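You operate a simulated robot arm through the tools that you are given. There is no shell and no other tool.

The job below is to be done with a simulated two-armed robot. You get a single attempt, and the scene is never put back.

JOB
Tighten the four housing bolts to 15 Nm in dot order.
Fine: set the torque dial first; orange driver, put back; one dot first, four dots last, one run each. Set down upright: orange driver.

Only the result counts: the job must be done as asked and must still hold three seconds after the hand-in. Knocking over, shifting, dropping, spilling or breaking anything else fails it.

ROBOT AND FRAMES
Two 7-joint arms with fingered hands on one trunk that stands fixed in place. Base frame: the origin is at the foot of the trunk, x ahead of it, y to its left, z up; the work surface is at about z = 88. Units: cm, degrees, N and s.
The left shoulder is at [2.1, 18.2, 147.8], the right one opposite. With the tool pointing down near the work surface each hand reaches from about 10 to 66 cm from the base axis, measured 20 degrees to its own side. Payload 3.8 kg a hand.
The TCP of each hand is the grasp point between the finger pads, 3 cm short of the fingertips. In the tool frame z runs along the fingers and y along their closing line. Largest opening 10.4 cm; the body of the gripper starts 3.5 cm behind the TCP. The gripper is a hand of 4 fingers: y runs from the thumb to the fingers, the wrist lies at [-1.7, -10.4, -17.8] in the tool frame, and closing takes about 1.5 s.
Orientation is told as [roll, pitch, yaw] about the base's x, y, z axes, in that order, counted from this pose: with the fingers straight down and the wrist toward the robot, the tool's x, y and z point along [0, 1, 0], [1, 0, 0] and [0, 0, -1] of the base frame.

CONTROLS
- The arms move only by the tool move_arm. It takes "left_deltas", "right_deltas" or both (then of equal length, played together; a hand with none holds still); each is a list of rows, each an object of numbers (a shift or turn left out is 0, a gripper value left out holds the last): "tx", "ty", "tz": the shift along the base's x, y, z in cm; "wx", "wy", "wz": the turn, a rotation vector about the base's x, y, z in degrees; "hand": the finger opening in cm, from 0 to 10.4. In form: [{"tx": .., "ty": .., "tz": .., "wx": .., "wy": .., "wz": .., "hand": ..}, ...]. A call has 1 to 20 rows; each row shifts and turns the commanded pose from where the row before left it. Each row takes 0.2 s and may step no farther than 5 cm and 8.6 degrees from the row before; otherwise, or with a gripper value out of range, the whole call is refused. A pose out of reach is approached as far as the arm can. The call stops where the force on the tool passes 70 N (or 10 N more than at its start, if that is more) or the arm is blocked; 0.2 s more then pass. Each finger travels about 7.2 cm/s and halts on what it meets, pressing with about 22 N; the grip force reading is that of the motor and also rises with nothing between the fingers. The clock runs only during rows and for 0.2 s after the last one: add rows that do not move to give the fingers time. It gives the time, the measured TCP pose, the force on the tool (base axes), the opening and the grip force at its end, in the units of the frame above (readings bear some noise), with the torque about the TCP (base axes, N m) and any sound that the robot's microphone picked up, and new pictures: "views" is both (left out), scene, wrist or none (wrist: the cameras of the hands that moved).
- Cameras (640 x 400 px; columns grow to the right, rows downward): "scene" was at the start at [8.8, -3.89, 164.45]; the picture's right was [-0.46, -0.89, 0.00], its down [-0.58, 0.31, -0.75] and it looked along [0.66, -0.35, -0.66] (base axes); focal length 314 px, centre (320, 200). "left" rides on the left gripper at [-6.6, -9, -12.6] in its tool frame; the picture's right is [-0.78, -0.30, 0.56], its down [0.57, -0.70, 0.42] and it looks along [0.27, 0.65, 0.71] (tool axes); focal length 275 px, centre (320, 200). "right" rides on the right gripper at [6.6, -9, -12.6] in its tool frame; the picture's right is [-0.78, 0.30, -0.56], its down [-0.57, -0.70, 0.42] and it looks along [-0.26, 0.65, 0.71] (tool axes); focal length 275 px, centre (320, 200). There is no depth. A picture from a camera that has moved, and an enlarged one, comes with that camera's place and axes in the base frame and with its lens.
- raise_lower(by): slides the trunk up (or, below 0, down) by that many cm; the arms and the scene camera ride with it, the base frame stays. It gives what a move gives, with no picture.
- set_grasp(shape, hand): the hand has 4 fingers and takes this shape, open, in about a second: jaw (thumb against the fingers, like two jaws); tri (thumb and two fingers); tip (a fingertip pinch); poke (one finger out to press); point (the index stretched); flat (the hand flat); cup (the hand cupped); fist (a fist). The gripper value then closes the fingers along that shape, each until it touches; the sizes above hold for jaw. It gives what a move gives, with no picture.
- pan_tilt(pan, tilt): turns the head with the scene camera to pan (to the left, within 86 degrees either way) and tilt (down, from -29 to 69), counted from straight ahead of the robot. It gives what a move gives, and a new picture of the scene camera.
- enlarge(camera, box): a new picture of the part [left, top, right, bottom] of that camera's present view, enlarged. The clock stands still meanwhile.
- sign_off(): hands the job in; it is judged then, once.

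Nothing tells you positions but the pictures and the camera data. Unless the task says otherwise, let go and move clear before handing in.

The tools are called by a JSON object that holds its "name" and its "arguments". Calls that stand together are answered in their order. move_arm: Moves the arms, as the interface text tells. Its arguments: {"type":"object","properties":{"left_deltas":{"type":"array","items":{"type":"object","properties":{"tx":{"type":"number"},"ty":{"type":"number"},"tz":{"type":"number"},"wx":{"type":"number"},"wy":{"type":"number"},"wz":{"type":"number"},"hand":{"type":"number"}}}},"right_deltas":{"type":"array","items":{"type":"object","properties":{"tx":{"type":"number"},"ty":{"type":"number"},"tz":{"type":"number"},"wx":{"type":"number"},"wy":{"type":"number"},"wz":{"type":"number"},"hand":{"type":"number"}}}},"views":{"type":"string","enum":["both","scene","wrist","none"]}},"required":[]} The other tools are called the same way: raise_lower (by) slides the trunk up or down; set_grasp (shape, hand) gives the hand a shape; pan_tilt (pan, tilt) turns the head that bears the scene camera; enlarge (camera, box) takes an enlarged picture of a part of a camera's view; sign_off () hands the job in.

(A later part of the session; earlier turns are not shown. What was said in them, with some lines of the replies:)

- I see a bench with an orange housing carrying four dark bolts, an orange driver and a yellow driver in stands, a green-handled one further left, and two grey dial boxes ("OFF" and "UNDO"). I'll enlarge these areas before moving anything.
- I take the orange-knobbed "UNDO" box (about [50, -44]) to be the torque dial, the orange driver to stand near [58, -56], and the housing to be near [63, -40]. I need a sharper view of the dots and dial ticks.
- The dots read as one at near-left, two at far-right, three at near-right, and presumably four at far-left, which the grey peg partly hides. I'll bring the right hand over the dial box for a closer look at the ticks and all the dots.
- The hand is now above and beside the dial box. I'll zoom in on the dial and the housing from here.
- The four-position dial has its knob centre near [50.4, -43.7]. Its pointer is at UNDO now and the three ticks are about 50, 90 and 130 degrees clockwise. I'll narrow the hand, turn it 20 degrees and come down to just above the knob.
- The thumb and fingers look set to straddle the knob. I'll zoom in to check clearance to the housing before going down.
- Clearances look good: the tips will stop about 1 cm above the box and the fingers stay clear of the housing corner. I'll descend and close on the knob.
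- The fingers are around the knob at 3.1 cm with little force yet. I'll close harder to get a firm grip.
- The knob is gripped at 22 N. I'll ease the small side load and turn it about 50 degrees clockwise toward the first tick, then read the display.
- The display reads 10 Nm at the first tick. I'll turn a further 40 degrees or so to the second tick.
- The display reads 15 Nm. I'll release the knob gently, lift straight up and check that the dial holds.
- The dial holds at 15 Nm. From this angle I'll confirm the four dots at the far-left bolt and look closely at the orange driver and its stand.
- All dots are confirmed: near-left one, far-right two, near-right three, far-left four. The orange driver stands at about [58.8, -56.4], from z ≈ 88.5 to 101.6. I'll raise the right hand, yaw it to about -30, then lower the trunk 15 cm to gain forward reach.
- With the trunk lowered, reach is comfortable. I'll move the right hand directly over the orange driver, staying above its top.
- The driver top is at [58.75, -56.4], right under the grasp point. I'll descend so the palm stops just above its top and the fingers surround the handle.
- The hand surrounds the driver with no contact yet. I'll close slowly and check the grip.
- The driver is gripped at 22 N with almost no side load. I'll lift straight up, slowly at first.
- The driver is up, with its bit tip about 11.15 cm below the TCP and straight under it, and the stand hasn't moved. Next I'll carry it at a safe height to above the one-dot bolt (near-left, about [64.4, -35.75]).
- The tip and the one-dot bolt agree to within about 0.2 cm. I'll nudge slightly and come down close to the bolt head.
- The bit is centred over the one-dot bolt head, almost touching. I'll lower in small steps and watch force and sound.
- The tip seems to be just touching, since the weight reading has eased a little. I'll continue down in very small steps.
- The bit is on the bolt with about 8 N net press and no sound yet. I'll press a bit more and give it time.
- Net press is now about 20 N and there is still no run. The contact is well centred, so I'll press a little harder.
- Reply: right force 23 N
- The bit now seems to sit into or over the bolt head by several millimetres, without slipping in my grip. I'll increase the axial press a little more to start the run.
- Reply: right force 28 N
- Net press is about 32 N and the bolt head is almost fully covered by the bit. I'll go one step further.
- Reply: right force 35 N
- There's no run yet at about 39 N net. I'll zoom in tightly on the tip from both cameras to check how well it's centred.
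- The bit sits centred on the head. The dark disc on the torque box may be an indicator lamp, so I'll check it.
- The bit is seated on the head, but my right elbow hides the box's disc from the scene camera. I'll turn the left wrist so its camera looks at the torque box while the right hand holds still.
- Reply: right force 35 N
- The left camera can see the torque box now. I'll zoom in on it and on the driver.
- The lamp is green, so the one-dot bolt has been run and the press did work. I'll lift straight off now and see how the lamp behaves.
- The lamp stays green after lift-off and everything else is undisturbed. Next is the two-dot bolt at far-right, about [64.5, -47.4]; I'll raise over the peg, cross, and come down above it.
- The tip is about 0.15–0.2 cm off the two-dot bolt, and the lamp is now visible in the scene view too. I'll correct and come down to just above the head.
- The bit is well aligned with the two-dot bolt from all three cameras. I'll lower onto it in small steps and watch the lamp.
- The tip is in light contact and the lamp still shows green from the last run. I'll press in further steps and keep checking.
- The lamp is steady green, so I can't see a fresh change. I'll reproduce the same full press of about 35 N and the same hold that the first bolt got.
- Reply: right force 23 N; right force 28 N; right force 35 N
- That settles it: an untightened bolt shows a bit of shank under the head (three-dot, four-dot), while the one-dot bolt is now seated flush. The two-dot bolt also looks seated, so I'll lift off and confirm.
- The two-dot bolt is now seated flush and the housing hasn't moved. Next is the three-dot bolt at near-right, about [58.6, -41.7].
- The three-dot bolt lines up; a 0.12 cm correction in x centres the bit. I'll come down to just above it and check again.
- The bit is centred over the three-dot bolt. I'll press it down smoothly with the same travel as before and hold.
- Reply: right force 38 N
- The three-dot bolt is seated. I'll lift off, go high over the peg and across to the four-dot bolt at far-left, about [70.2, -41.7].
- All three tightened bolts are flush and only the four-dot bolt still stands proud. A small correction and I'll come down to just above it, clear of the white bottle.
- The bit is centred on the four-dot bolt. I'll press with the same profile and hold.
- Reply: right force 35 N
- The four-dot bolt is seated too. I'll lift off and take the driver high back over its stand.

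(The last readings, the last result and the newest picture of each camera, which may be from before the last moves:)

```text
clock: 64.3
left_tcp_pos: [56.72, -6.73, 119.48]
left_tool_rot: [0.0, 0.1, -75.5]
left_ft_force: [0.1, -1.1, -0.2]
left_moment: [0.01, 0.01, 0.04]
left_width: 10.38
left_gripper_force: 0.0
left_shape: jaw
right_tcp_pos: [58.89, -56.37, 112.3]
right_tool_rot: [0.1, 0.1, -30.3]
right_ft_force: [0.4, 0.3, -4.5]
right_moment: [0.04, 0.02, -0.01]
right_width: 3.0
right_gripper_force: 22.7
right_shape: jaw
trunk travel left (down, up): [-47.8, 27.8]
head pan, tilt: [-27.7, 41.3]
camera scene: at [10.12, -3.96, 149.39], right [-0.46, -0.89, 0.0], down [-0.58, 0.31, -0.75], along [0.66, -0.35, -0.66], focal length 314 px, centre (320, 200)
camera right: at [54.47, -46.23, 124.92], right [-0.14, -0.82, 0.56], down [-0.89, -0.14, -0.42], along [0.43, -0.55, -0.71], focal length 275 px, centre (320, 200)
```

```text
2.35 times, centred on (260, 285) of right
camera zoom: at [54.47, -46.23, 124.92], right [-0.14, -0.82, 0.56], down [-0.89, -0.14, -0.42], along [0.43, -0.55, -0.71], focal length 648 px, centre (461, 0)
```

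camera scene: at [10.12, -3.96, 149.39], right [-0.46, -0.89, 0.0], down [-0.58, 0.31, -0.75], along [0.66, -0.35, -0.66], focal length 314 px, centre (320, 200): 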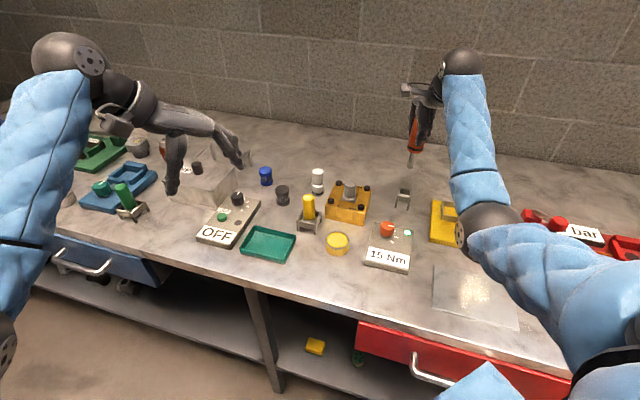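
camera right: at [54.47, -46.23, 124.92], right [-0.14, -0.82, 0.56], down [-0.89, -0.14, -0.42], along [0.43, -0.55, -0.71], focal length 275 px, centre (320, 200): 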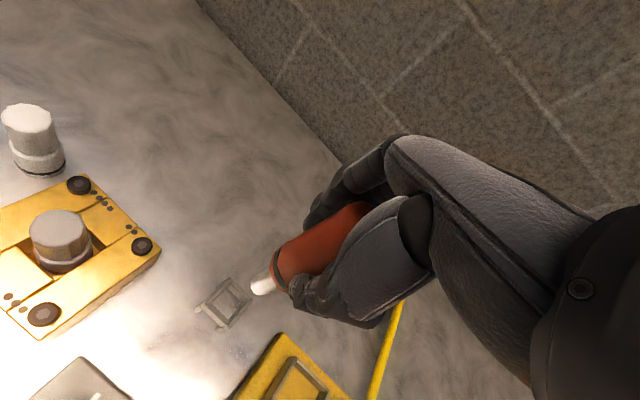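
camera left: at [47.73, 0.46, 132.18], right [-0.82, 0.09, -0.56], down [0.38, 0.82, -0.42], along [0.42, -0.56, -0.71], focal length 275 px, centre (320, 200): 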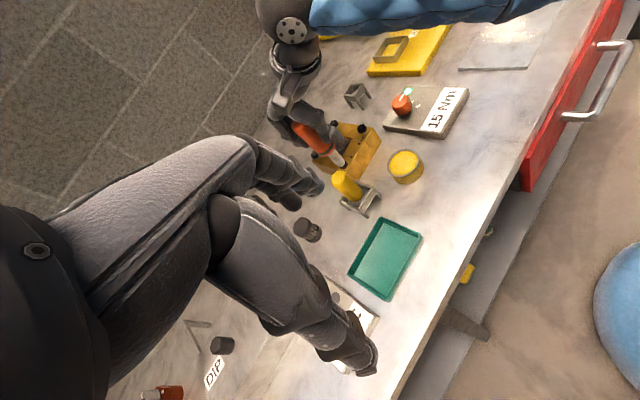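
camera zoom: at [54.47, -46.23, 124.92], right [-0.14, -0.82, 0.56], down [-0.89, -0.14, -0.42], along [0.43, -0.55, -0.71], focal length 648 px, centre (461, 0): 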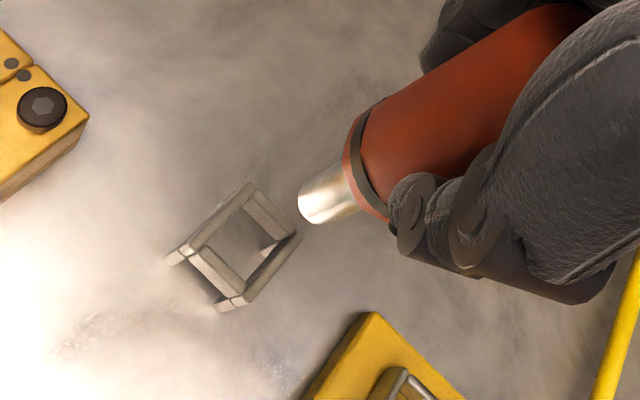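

All four bolts are flush and the lamp is green. The driver sits in the hand as it did at pickup, and I'm over the same spot, so I'll lower to just above the frame and check before inserting.

{"name": "move_arm", "arguments": {"right_deltas": [{"tz": -2}, {"tz": -2}, {"tz": -1.5}, {"tz": -0.8}, {}], "views": "none"}}

{"name": "enlarge", "arguments": {"camera": "scene", "box": [380, 150, 430, 220]}}

{"name": "enlarge", "arguments": {"camera": "right", "box": [200, 230, 320, 350]}}

{"name": "enlarge", "arguments": {"camera": "left", "box": [320, 40, 400, 110]}}

```text
clock: 65.5
left_tcp_pos: [56.65, -6.66, 119.39]
left_tool_rot: [0.0, 0.1, -75.5]
left_ft_force: [0.7, 0.2, 0.0]
left_moment: [0.01, -0.02, 0.02]
left_width: 10.36
left_gripper_force: 0.1
left_shape: jaw
right_tcp_pos: [58.89, -56.48, 106.01]
right_tool_rot: [0.0, 0.1, -30.3]
right_ft_force: [-0.6, -0.5, -4.6]
right_moment: [0.03, 0.02, -0.04]
right_width: 3.0
right_gripper_force: 22.1
right_shape: jaw
trunk travel left (down, up): [-47.8, 27.8]
head pan, tilt: [-27.7, 41.3]
```

```text
5.71 times, centred on (405, 185) of scene
camera zoom: at [10.13, -3.93, 149.39], right [-0.46, -0.89, 0.0], down [-0.58, 0.31, -0.75], along [0.66, -0.35, -0.66], focal length 1793 px, centre (-166, 286)
```

zoom: 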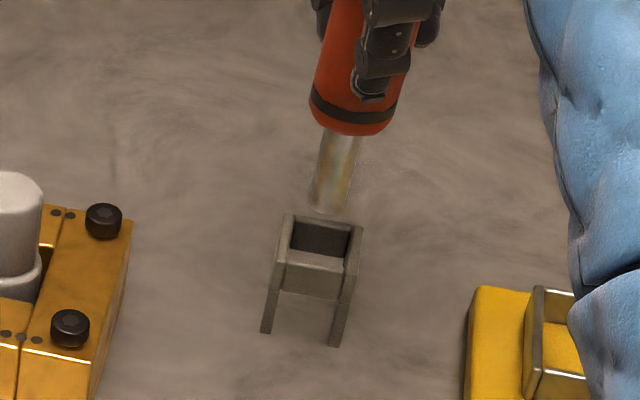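

```text
3.33 times, centred on (260, 290) of right
camera zoom: at [54.52, -46.33, 118.64], right [-0.14, -0.82, 0.56], down [-0.89, -0.14, -0.42], along [0.43, -0.55, -0.71], focal length 918 px, centre (520, -100)
```

zoom: 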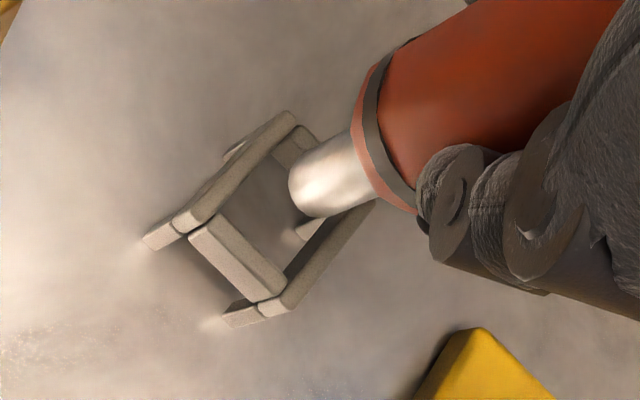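

```text
5.71 times, centred on (360, 75) of left
camera zoom: at [48.14, 0.2, 131.99], right [-0.83, 0.09, -0.56], down [0.38, 0.82, -0.42], along [0.42, -0.56, -0.71], focal length 1573 px, centre (91, 914)
```

zoom: 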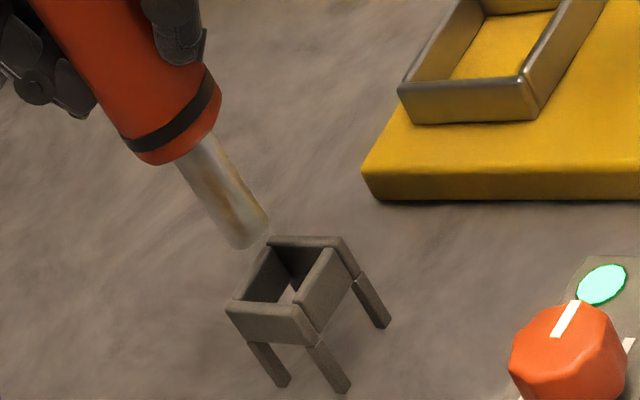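

The bit lines up with the frame opening to within about 0.2 cm on all cameras. I'll nudge slightly and lower it slowly into the frame.

{"name": "move_arm", "arguments": {"right_deltas": [{"tx": -0.08, "tz": -0.6}, {"tz": -0.6}, {"tz": -0.5}, {"tz": -0.5}, {"tz": -0.4}, {}], "views": "none"}}

{"name": "enlarge", "arguments": {"camera": "scene", "box": [385, 165, 425, 215]}}

{"name": "enlarge", "arguments": {"camera": "right", "box": [210, 240, 310, 340]}}

{"name": "enlarge", "arguments": {"camera": "left", "box": [330, 50, 390, 110]}}

```text
clock: 67.0
left_tcp_pos: [56.81, -6.72, 119.4]
left_tool_rot: [0.1, 0.1, -75.4]
left_ft_force: [0.7, 0.1, -0.3]
left_moment: [0.01, 0.0, 0.03]
left_width: 10.33
left_gripper_force: 0.0
left_shape: jaw
right_tcp_pos: [58.84, -56.31, 103.43]
right_tool_rot: [-0.1, 0.1, -30.3]
right_ft_force: [0.6, -0.8, -3.7]
right_moment: [-0.03, 0.01, 0.02]
right_width: 2.99
right_gripper_force: 22.3
right_shape: jaw
trunk travel left (down, up): [-47.8, 27.8]
head pan, tilt: [-27.7, 41.3]
```

```text
8.00 times, centred on (405, 190) of scene
camera zoom: at [10.13, -3.93, 149.39], right [-0.46, -0.89, 0.0], down [-0.59, 0.31, -0.75], along [0.66, -0.35, -0.66], focal length 2510 px, centre (-360, 280)
```

zoom: 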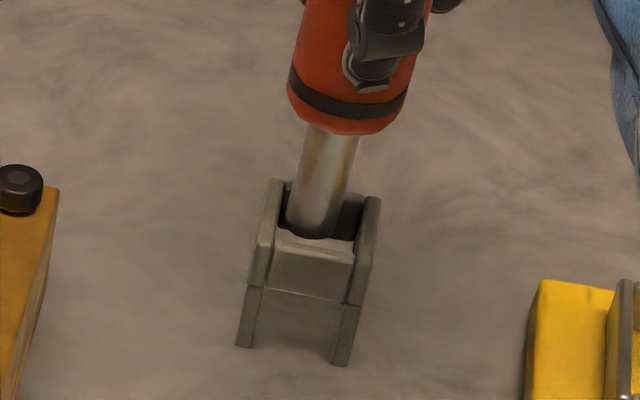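

```text
4.00 times, centred on (260, 290) of right
camera zoom: at [54.5, -46.11, 116.06], right [-0.14, -0.82, 0.56], down [-0.89, -0.14, -0.42], along [0.43, -0.55, -0.71], focal length 1101 px, centre (560, -160)
```

zoom: 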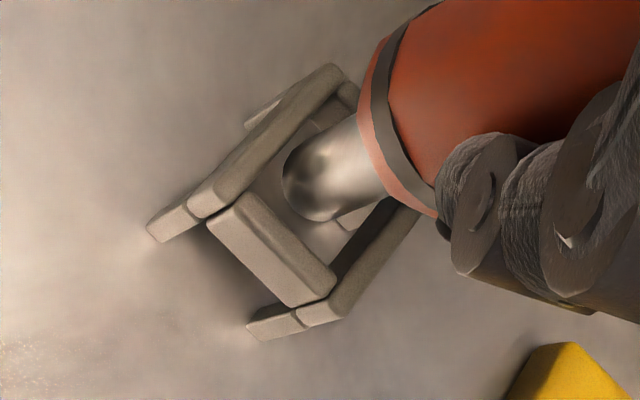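

```text
6.67 times, centred on (360, 80) of left
camera zoom: at [48.15, 0.2, 131.99], right [-0.83, 0.09, -0.56], down [0.38, 0.82, -0.42], along [0.42, -0.56, -0.71], focal length 1835 px, centre (53, 1000)
```

zoom: 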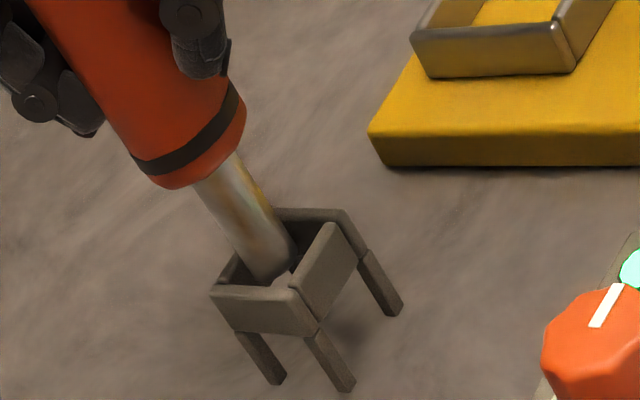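

The bit is cleanly inside the frame with no contact force. I'll continue down slowly to almost seated.

{"name": "move_arm", "arguments": {"right_deltas": [{"tz": -0.6}, {"tz": -0.6}, {"tz": -0.6}, {"tz": -0.6}, {"tz": -0.6}, {"tz": -0.6}, {}], "views": "none"}}

{"name": "enlarge", "arguments": {"camera": "scene", "box": [385, 165, 425, 215]}}

{"name": "enlarge", "arguments": {"camera": "left", "box": [330, 50, 390, 110]}}

```text
clock: 68.5
left_tcp_pos: [56.84, -6.69, 119.38]
left_tool_rot: [0.0, 0.1, -75.5]
left_ft_force: [-0.9, -0.3, 0.7]
left_moment: [0.01, -0.02, 0.03]
left_width: 10.35
left_gripper_force: 0.1
left_shape: jaw
right_tcp_pos: [58.77, -56.3, 99.73]
right_tool_rot: [-0.1, 0.1, -30.3]
right_ft_force: [0.5, -0.3, -4.2]
right_moment: [0.01, 0.04, -0.01]
right_width: 2.98
right_gripper_force: 22.3
right_shape: jaw
trunk travel left (down, up): [-47.8, 27.8]
head pan, tilt: [-27.7, 41.3]
```

```text
8.00 times, centred on (405, 190) of scene
camera zoom: at [10.13, -3.93, 149.39], right [-0.46, -0.89, 0.0], down [-0.58, 0.31, -0.75], along [0.66, -0.35, -0.66], focal length 2510 px, centre (-360, 280)
```

zoom: 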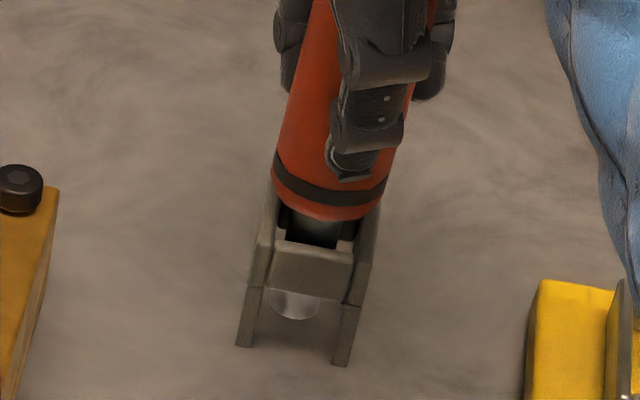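

```text
6.67 times, centred on (360, 80) of left
camera zoom: at [48.14, 0.2, 131.99], right [-0.83, 0.09, -0.56], down [0.38, 0.82, -0.42], along [0.42, -0.56, -0.71], focal length 1835 px, centre (53, 1000)
```

zoom: 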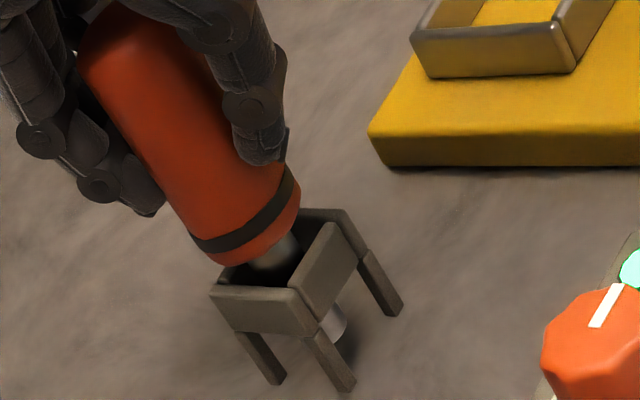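

The handle is still a little above the frame. I'll go down in small steps and watch for contact.

{"name": "move_arm", "arguments": {"right_deltas": [{"tz": -0.25}, {"tz": -0.25}, {}], "views": "none"}}

{"name": "enlarge", "arguments": {"camera": "scene", "box": [385, 165, 425, 215]}}

```text
clock: 69.3
left_tcp_pos: [56.79, -6.7, 119.37]
left_tool_rot: [0.1, 0.1, -75.5]
left_ft_force: [-0.1, -0.5, 0.9]
left_moment: [-0.01, -0.01, 0.0]
left_width: 10.37
left_gripper_force: 0.0
left_shape: jaw
right_tcp_pos: [58.92, -56.31, 99.38]
right_tool_rot: [0.0, 0.1, -30.3]
right_ft_force: [-0.3, 0.7, -5.0]
right_moment: [-0.01, -0.01, 0.0]
right_width: 2.99
right_gripper_force: 21.6
right_shape: jaw
trunk travel left (down, up): [-47.8, 27.8]
head pan, tilt: [-27.7, 41.3]
```

```text
8.00 times, centred on (405, 190) of scene
camera zoom: at [10.13, -3.93, 149.39], right [-0.46, -0.89, 0.0], down [-0.59, 0.31, -0.75], along [0.66, -0.35, -0.66], focal length 2510 px, centre (-360, 280)
```

zoom: 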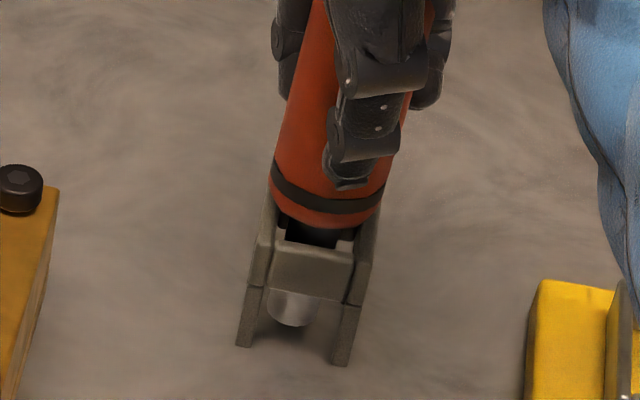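

{"name": "move_arm", "arguments": {"right_deltas": [{"tz": -0.2}, {"tz": -0.15}, {}], "views": "none"}}

{"name": "enlarge", "arguments": {"camera": "scene", "box": [385, 165, 425, 215]}}

{"name": "enlarge", "arguments": {"camera": "left", "box": [330, 50, 390, 110]}}

```text
clock: 70.2
left_tcp_pos: [56.74, -6.63, 119.3]
left_tool_rot: [0.1, 0.1, -75.6]
left_ft_force: [-1.0, -0.2, -0.5]
left_moment: [-0.02, 0.01, -0.02]
left_width: 10.38
left_gripper_force: 0.0
left_shape: jaw
right_tcp_pos: [58.84, -56.47, 98.99]
right_tool_rot: [0.0, 0.1, -30.3]
right_ft_force: [0.2, -0.5, -5.3]
right_moment: [0.01, 0.02, 0.0]
right_width: 3.01
right_gripper_force: 22.0
right_shape: jaw
trunk travel left (down, up): [-47.8, 27.8]
head pan, tilt: [-27.7, 41.3]
```

```text
8.00 times, centred on (405, 190) of scene
camera zoom: at [10.13, -3.94, 149.39], right [-0.46, -0.89, 0.0], down [-0.59, 0.31, -0.75], along [0.66, -0.35, -0.66], focal length 2510 px, centre (-360, 280)
```

zoom: 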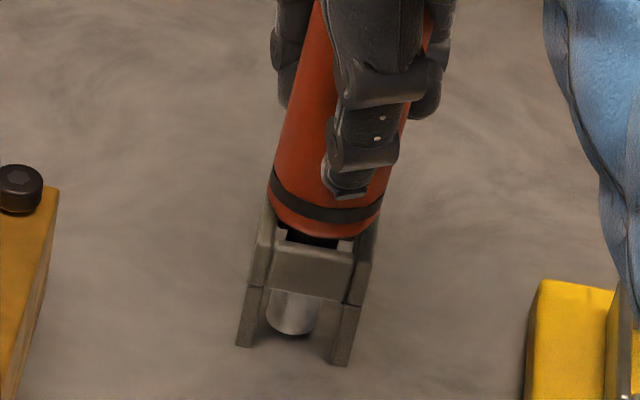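

```text
6.67 times, centred on (360, 80) of left
camera zoom: at [48.14, 0.2, 131.99], right [-0.83, 0.09, -0.56], down [0.38, 0.82, -0.42], along [0.42, -0.56, -0.71], focal length 1835 px, centre (53, 1000)
```

zoom: 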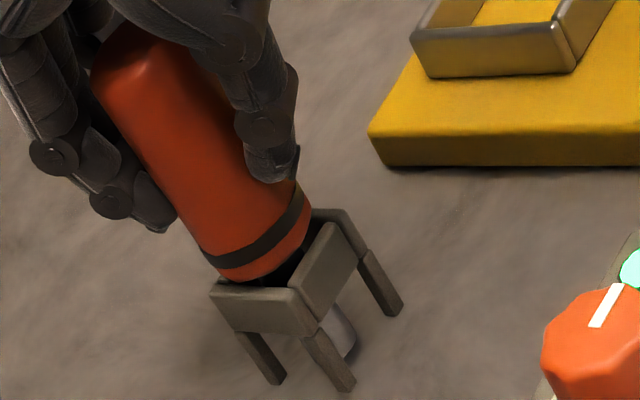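

{"name": "move_arm", "arguments": {"right_deltas": [{"tz": -0.15}, {"tz": -0.1}, {}], "views": "none"}}

{"name": "enlarge", "arguments": {"camera": "scene", "box": [385, 165, 425, 215]}}

```text
clock: 71.0
left_tcp_pos: [56.86, -6.63, 119.39]
left_tool_rot: [0.0, 0.0, -75.5]
left_ft_force: [0.3, -0.3, 0.4]
left_moment: [0.01, -0.02, 0.0]
left_width: 10.38
left_gripper_force: 0.1
left_shape: jaw
right_tcp_pos: [58.87, -56.29, 98.82]
right_tool_rot: [0.1, 0.1, -30.3]
right_ft_force: [-0.5, 1.0, -1.9]
right_moment: [0.05, 0.06, -0.03]
right_width: 3.01
right_gripper_force: 21.9
right_shape: jaw
trunk travel left (down, up): [-47.8, 27.8]
head pan, tilt: [-27.7, 41.3]
```

```text
8.00 times, centred on (405, 190) of scene
camera zoom: at [10.09, -3.9, 149.4], right [-0.46, -0.89, 0.0], down [-0.58, 0.31, -0.75], along [0.66, -0.35, -0.66], focal length 2510 px, centre (-360, 280)
```

zoom: 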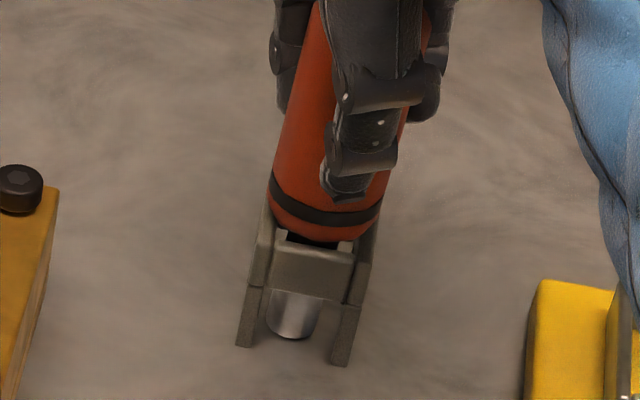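

It's now touching down. One small step to take the weight off, then I'll open the fingers gradually.

{"name": "move_arm", "arguments": {"right_deltas": [{"tz": -0.1}, {}], "views": "none"}}

{"name": "enlarge", "arguments": {"camera": "scene", "box": [385, 165, 425, 215]}}

{"name": "enlarge", "arguments": {"camera": "left", "box": [330, 50, 390, 110]}}

```text
clock: 71.5
left_tcp_pos: [56.63, -6.73, 119.44]
left_tool_rot: [-0.1, 0.1, -75.5]
left_ft_force: [0.0, -0.5, -0.2]
left_moment: [-0.03, 0.0, -0.03]
left_width: 10.36
left_gripper_force: 0.1
left_shape: jaw
right_tcp_pos: [58.86, -56.32, 98.73]
right_tool_rot: [0.1, -0.1, -30.3]
right_ft_force: [0.5, 0.1, 2.2]
right_moment: [0.01, 0.05, 0.01]
right_width: 3.01
right_gripper_force: 21.7
right_shape: jaw
trunk travel left (down, up): [-47.8, 27.8]
head pan, tilt: [-27.7, 41.3]
```

```text
8.00 times, centred on (405, 190) of scene
camera zoom: at [10.06, -3.86, 149.4], right [-0.46, -0.89, 0.0], down [-0.58, 0.31, -0.75], along [0.66, -0.35, -0.66], focal length 2510 px, centre (-360, 280)
```

zoom: 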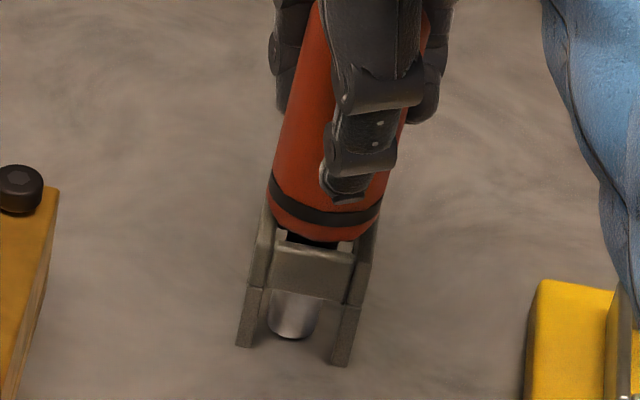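

```text
6.67 times, centred on (360, 80) of left
camera zoom: at [48.08, 0.26, 132.02], right [-0.83, 0.09, -0.56], down [0.38, 0.82, -0.42], along [0.42, -0.56, -0.71], focal length 1835 px, centre (53, 1000)
```

zoom: 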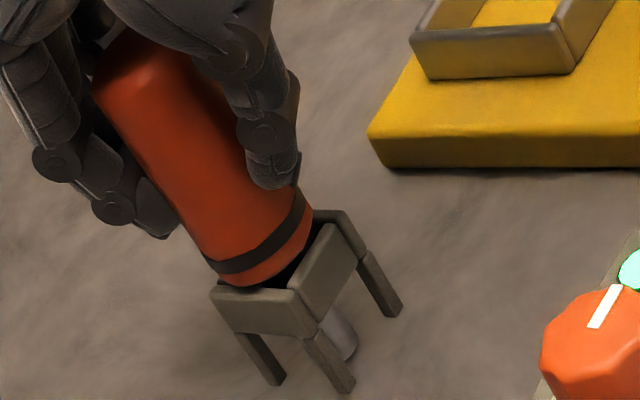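

The driver rests upright in its stand as it did originally. I'll release it slowly and then lift straight up.

{"name": "move_arm", "arguments": {"right_deltas": [{"hand": 3.2}, {"hand": 3.5}, {"hand": 4}, {"hand": 4.6}, {"hand": 5.4}, {"hand": 6.5}, {"hand": 6.5}, {}], "views": "none"}}

{"name": "enlarge", "arguments": {"camera": "scene", "box": [375, 135, 435, 215]}}

{"name": "enlarge", "arguments": {"camera": "right", "box": [210, 170, 400, 340]}}

```text
clock: 73.3
left_tcp_pos: [56.82, -6.64, 119.39]
left_tool_rot: [0.0, 0.1, -75.5]
left_ft_force: [-0.4, -0.8, 0.0]
left_moment: [0.0, -0.02, -0.01]
left_width: 10.33
left_gripper_force: 0.1
left_shape: jaw
right_tcp_pos: [58.87, -56.37, 98.74]
right_tool_rot: [0.0, 0.0, -30.4]
right_ft_force: [-0.4, 0.3, -0.5]
right_moment: [-0.01, 0.0, -0.02]
right_width: 6.44
right_gripper_force: 0.0
right_shape: jaw
trunk travel left (down, up): [-47.8, 27.8]
head pan, tilt: [-27.7, 41.3]
```

```text
5.00 times, centred on (405, 175) of scene
camera zoom: at [10.08, -3.89, 149.4], right [-0.46, -0.89, 0.0], down [-0.58, 0.31, -0.75], along [0.66, -0.35, -0.66], focal length 1569 px, centre (-105, 325)
```

zoom: 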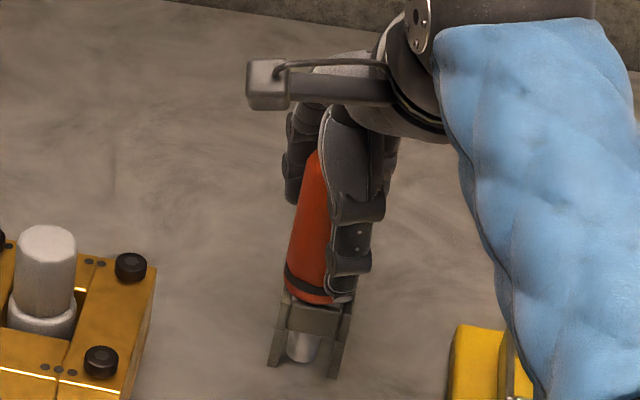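

```text
2.35 times, centred on (305, 255) of right
camera zoom: at [54.41, -46.15, 111.33], right [-0.14, -0.82, 0.56], down [-0.89, -0.14, -0.42], along [0.43, -0.56, -0.71], focal length 648 px, centre (355, 71)
```

zoom: 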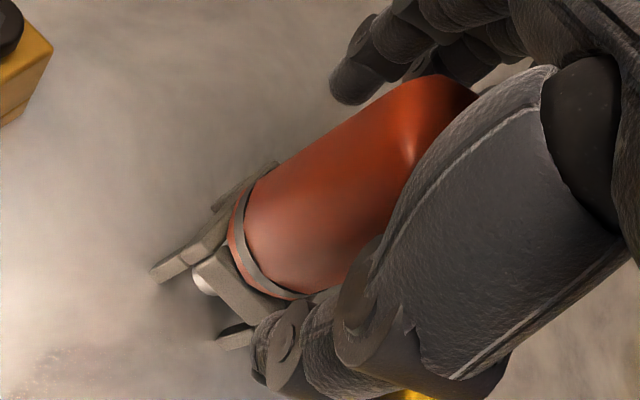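

The driver is released and upright, with clearance on both sides. I'll lift the hand straight up and clear, then review everything.

{"name": "move_arm", "arguments": {"right_deltas": [{"tz": 1}, {"tz": 1.5}, {"tz": 2}, {"tz": 2.5}, {"tz": 3}, {"tz": 3}, {"tz": 3}, {"tz": 3, "tx": -3}, {"tx": -4, "tz": 1}, {"tx": -4, "tz": 1}, {"tx": -4}, {}]}}

{"name": "enlarge", "arguments": {"camera": "scene", "box": [300, 140, 440, 280]}}

{"name": "enlarge", "arguments": {"camera": "left", "box": [290, 30, 480, 180]}}

```text
clock: 76.0
left_tcp_pos: [56.74, -6.68, 119.27]
left_tool_rot: [-0.1, 0.0, -75.4]
left_ft_force: [0.7, 0.0, 0.1]
left_moment: [0.0, 0.03, 0.01]
left_width: 10.33
left_gripper_force: 0.1
left_shape: jaw
right_tcp_pos: [43.78, -56.38, 119.62]
right_tool_rot: [0.0, 0.1, -30.2]
right_ft_force: [0.2, 0.4, -0.3]
right_moment: [0.02, 0.03, 0.01]
right_width: 6.47
right_gripper_force: 0.0
right_shape: jaw
trunk travel left (down, up): [-47.8, 27.8]
head pan, tilt: [-27.7, 41.3]
camera scene: at [10.17, -3.87, 149.39], right [-0.46, -0.89, 0.0], down [-0.59, 0.31, -0.75], along [0.66, -0.35, -0.66], focal length 314 px, centre (320, 200)
camera right: at [39.36, -46.11, 132.28], right [-0.14, -0.82, 0.56], down [-0.89, -0.14, -0.42], along [0.43, -0.56, -0.71], focal length 275 px, centre (320, 200)
```

scene: 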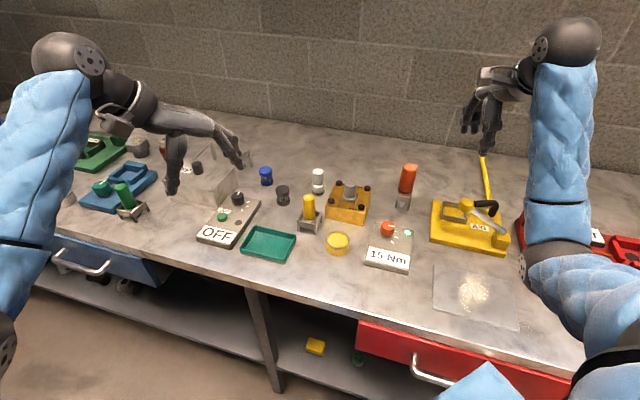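
right: 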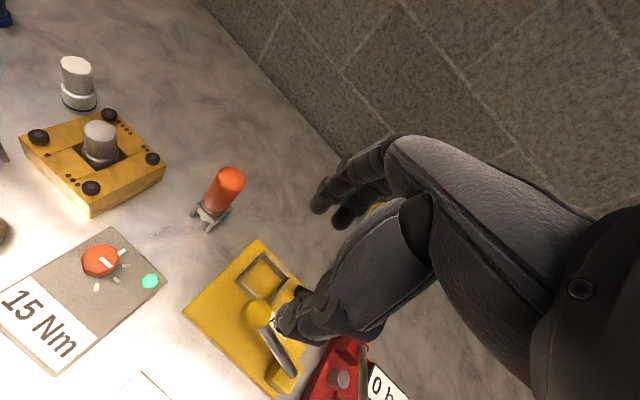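

```text
2.86 times, centred on (370, 210) of scene
camera zoom: at [10.17, -3.87, 149.39], right [-0.46, -0.89, 0.0], down [-0.59, 0.31, -0.75], along [0.66, -0.35, -0.66], focal length 897 px, centre (177, 171)
```

zoom: 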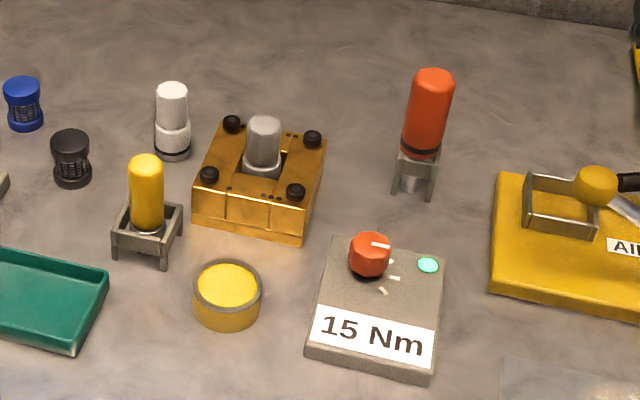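

```text
2.67 times, centred on (385, 105) of left
camera zoom: at [48.18, 0.26, 131.98], right [-0.83, 0.09, -0.56], down [0.38, 0.82, -0.42], along [0.42, -0.56, -0.71], focal length 734 px, centre (147, 453)
```

zoom: 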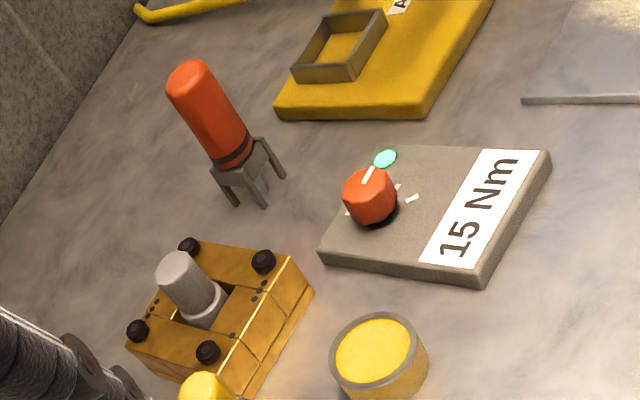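

The driver stands upright in its stand, the dial reads 15 Nm and the lamp is green. I'll take one last close look at the bolts before handing in.

{"name": "enlarge", "arguments": {"camera": "scene", "box": [322, 170, 378, 230]}}

{"name": "enlarge", "arguments": {"camera": "scene", "box": [385, 155, 430, 215]}}

```text
6.67 times, centred on (350, 200) of scene
camera zoom: at [10.17, -3.87, 149.39], right [-0.46, -0.89, 0.0], down [-0.59, 0.31, -0.75], along [0.66, -0.35, -0.66], focal length 2092 px, centre (120, 200)
```

zoom: 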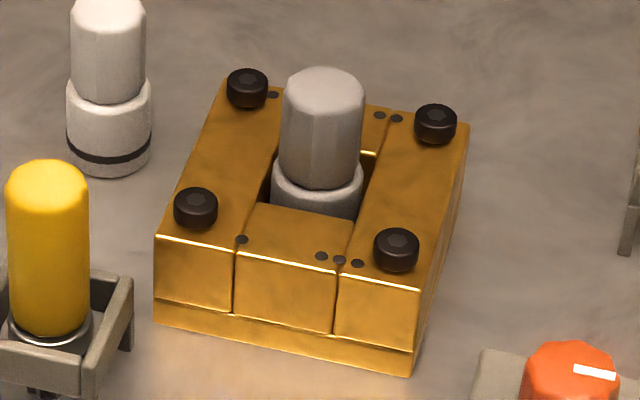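

```text
6.67 times, centred on (408, 185) of scene
camera zoom: at [10.17, -3.87, 149.39], right [-0.46, -0.89, 0.0], down [-0.59, 0.31, -0.75], along [0.66, -0.35, -0.66], focal length 2092 px, centre (-263, 300)
```

zoom: 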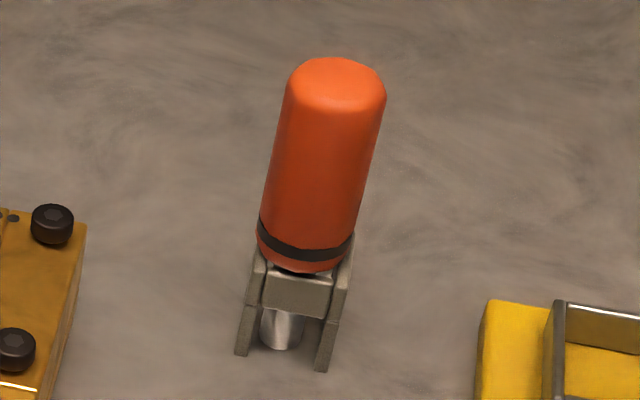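

All four bolt heads are seated flush, the orange driver is upright in its stand, the hand is clear and nothing else has moved. I'm handing in.

{"name": "sign_off", "arguments": {}}

```text
The job is handed in.
```

The four housing bolts are tightened at the 15 Nm setting, in dot order from one to four, and I've handed the job in. I haven't seen the judging result.

- **Dial:** I set it to 15 Nm before touching the driver, and it still read 15 Nm at the end.
- **Bolts:** Each bolt got one press of the orange driver, held at about 35 N. All four heads now sit flush with the housing.
- **Run signal:** The green lamp on the torque box was lit after the first bolt and stayed lit. For the other three I relied on the head dropping flush as the sign of a completed run. No picture or sound confirms the torque on each bolt separately.
- **Driver:** It is back upright in its stand, released, with the right hand clear.
- **Surroundings:** In the last pictures nothing else had been moved or knocked over.
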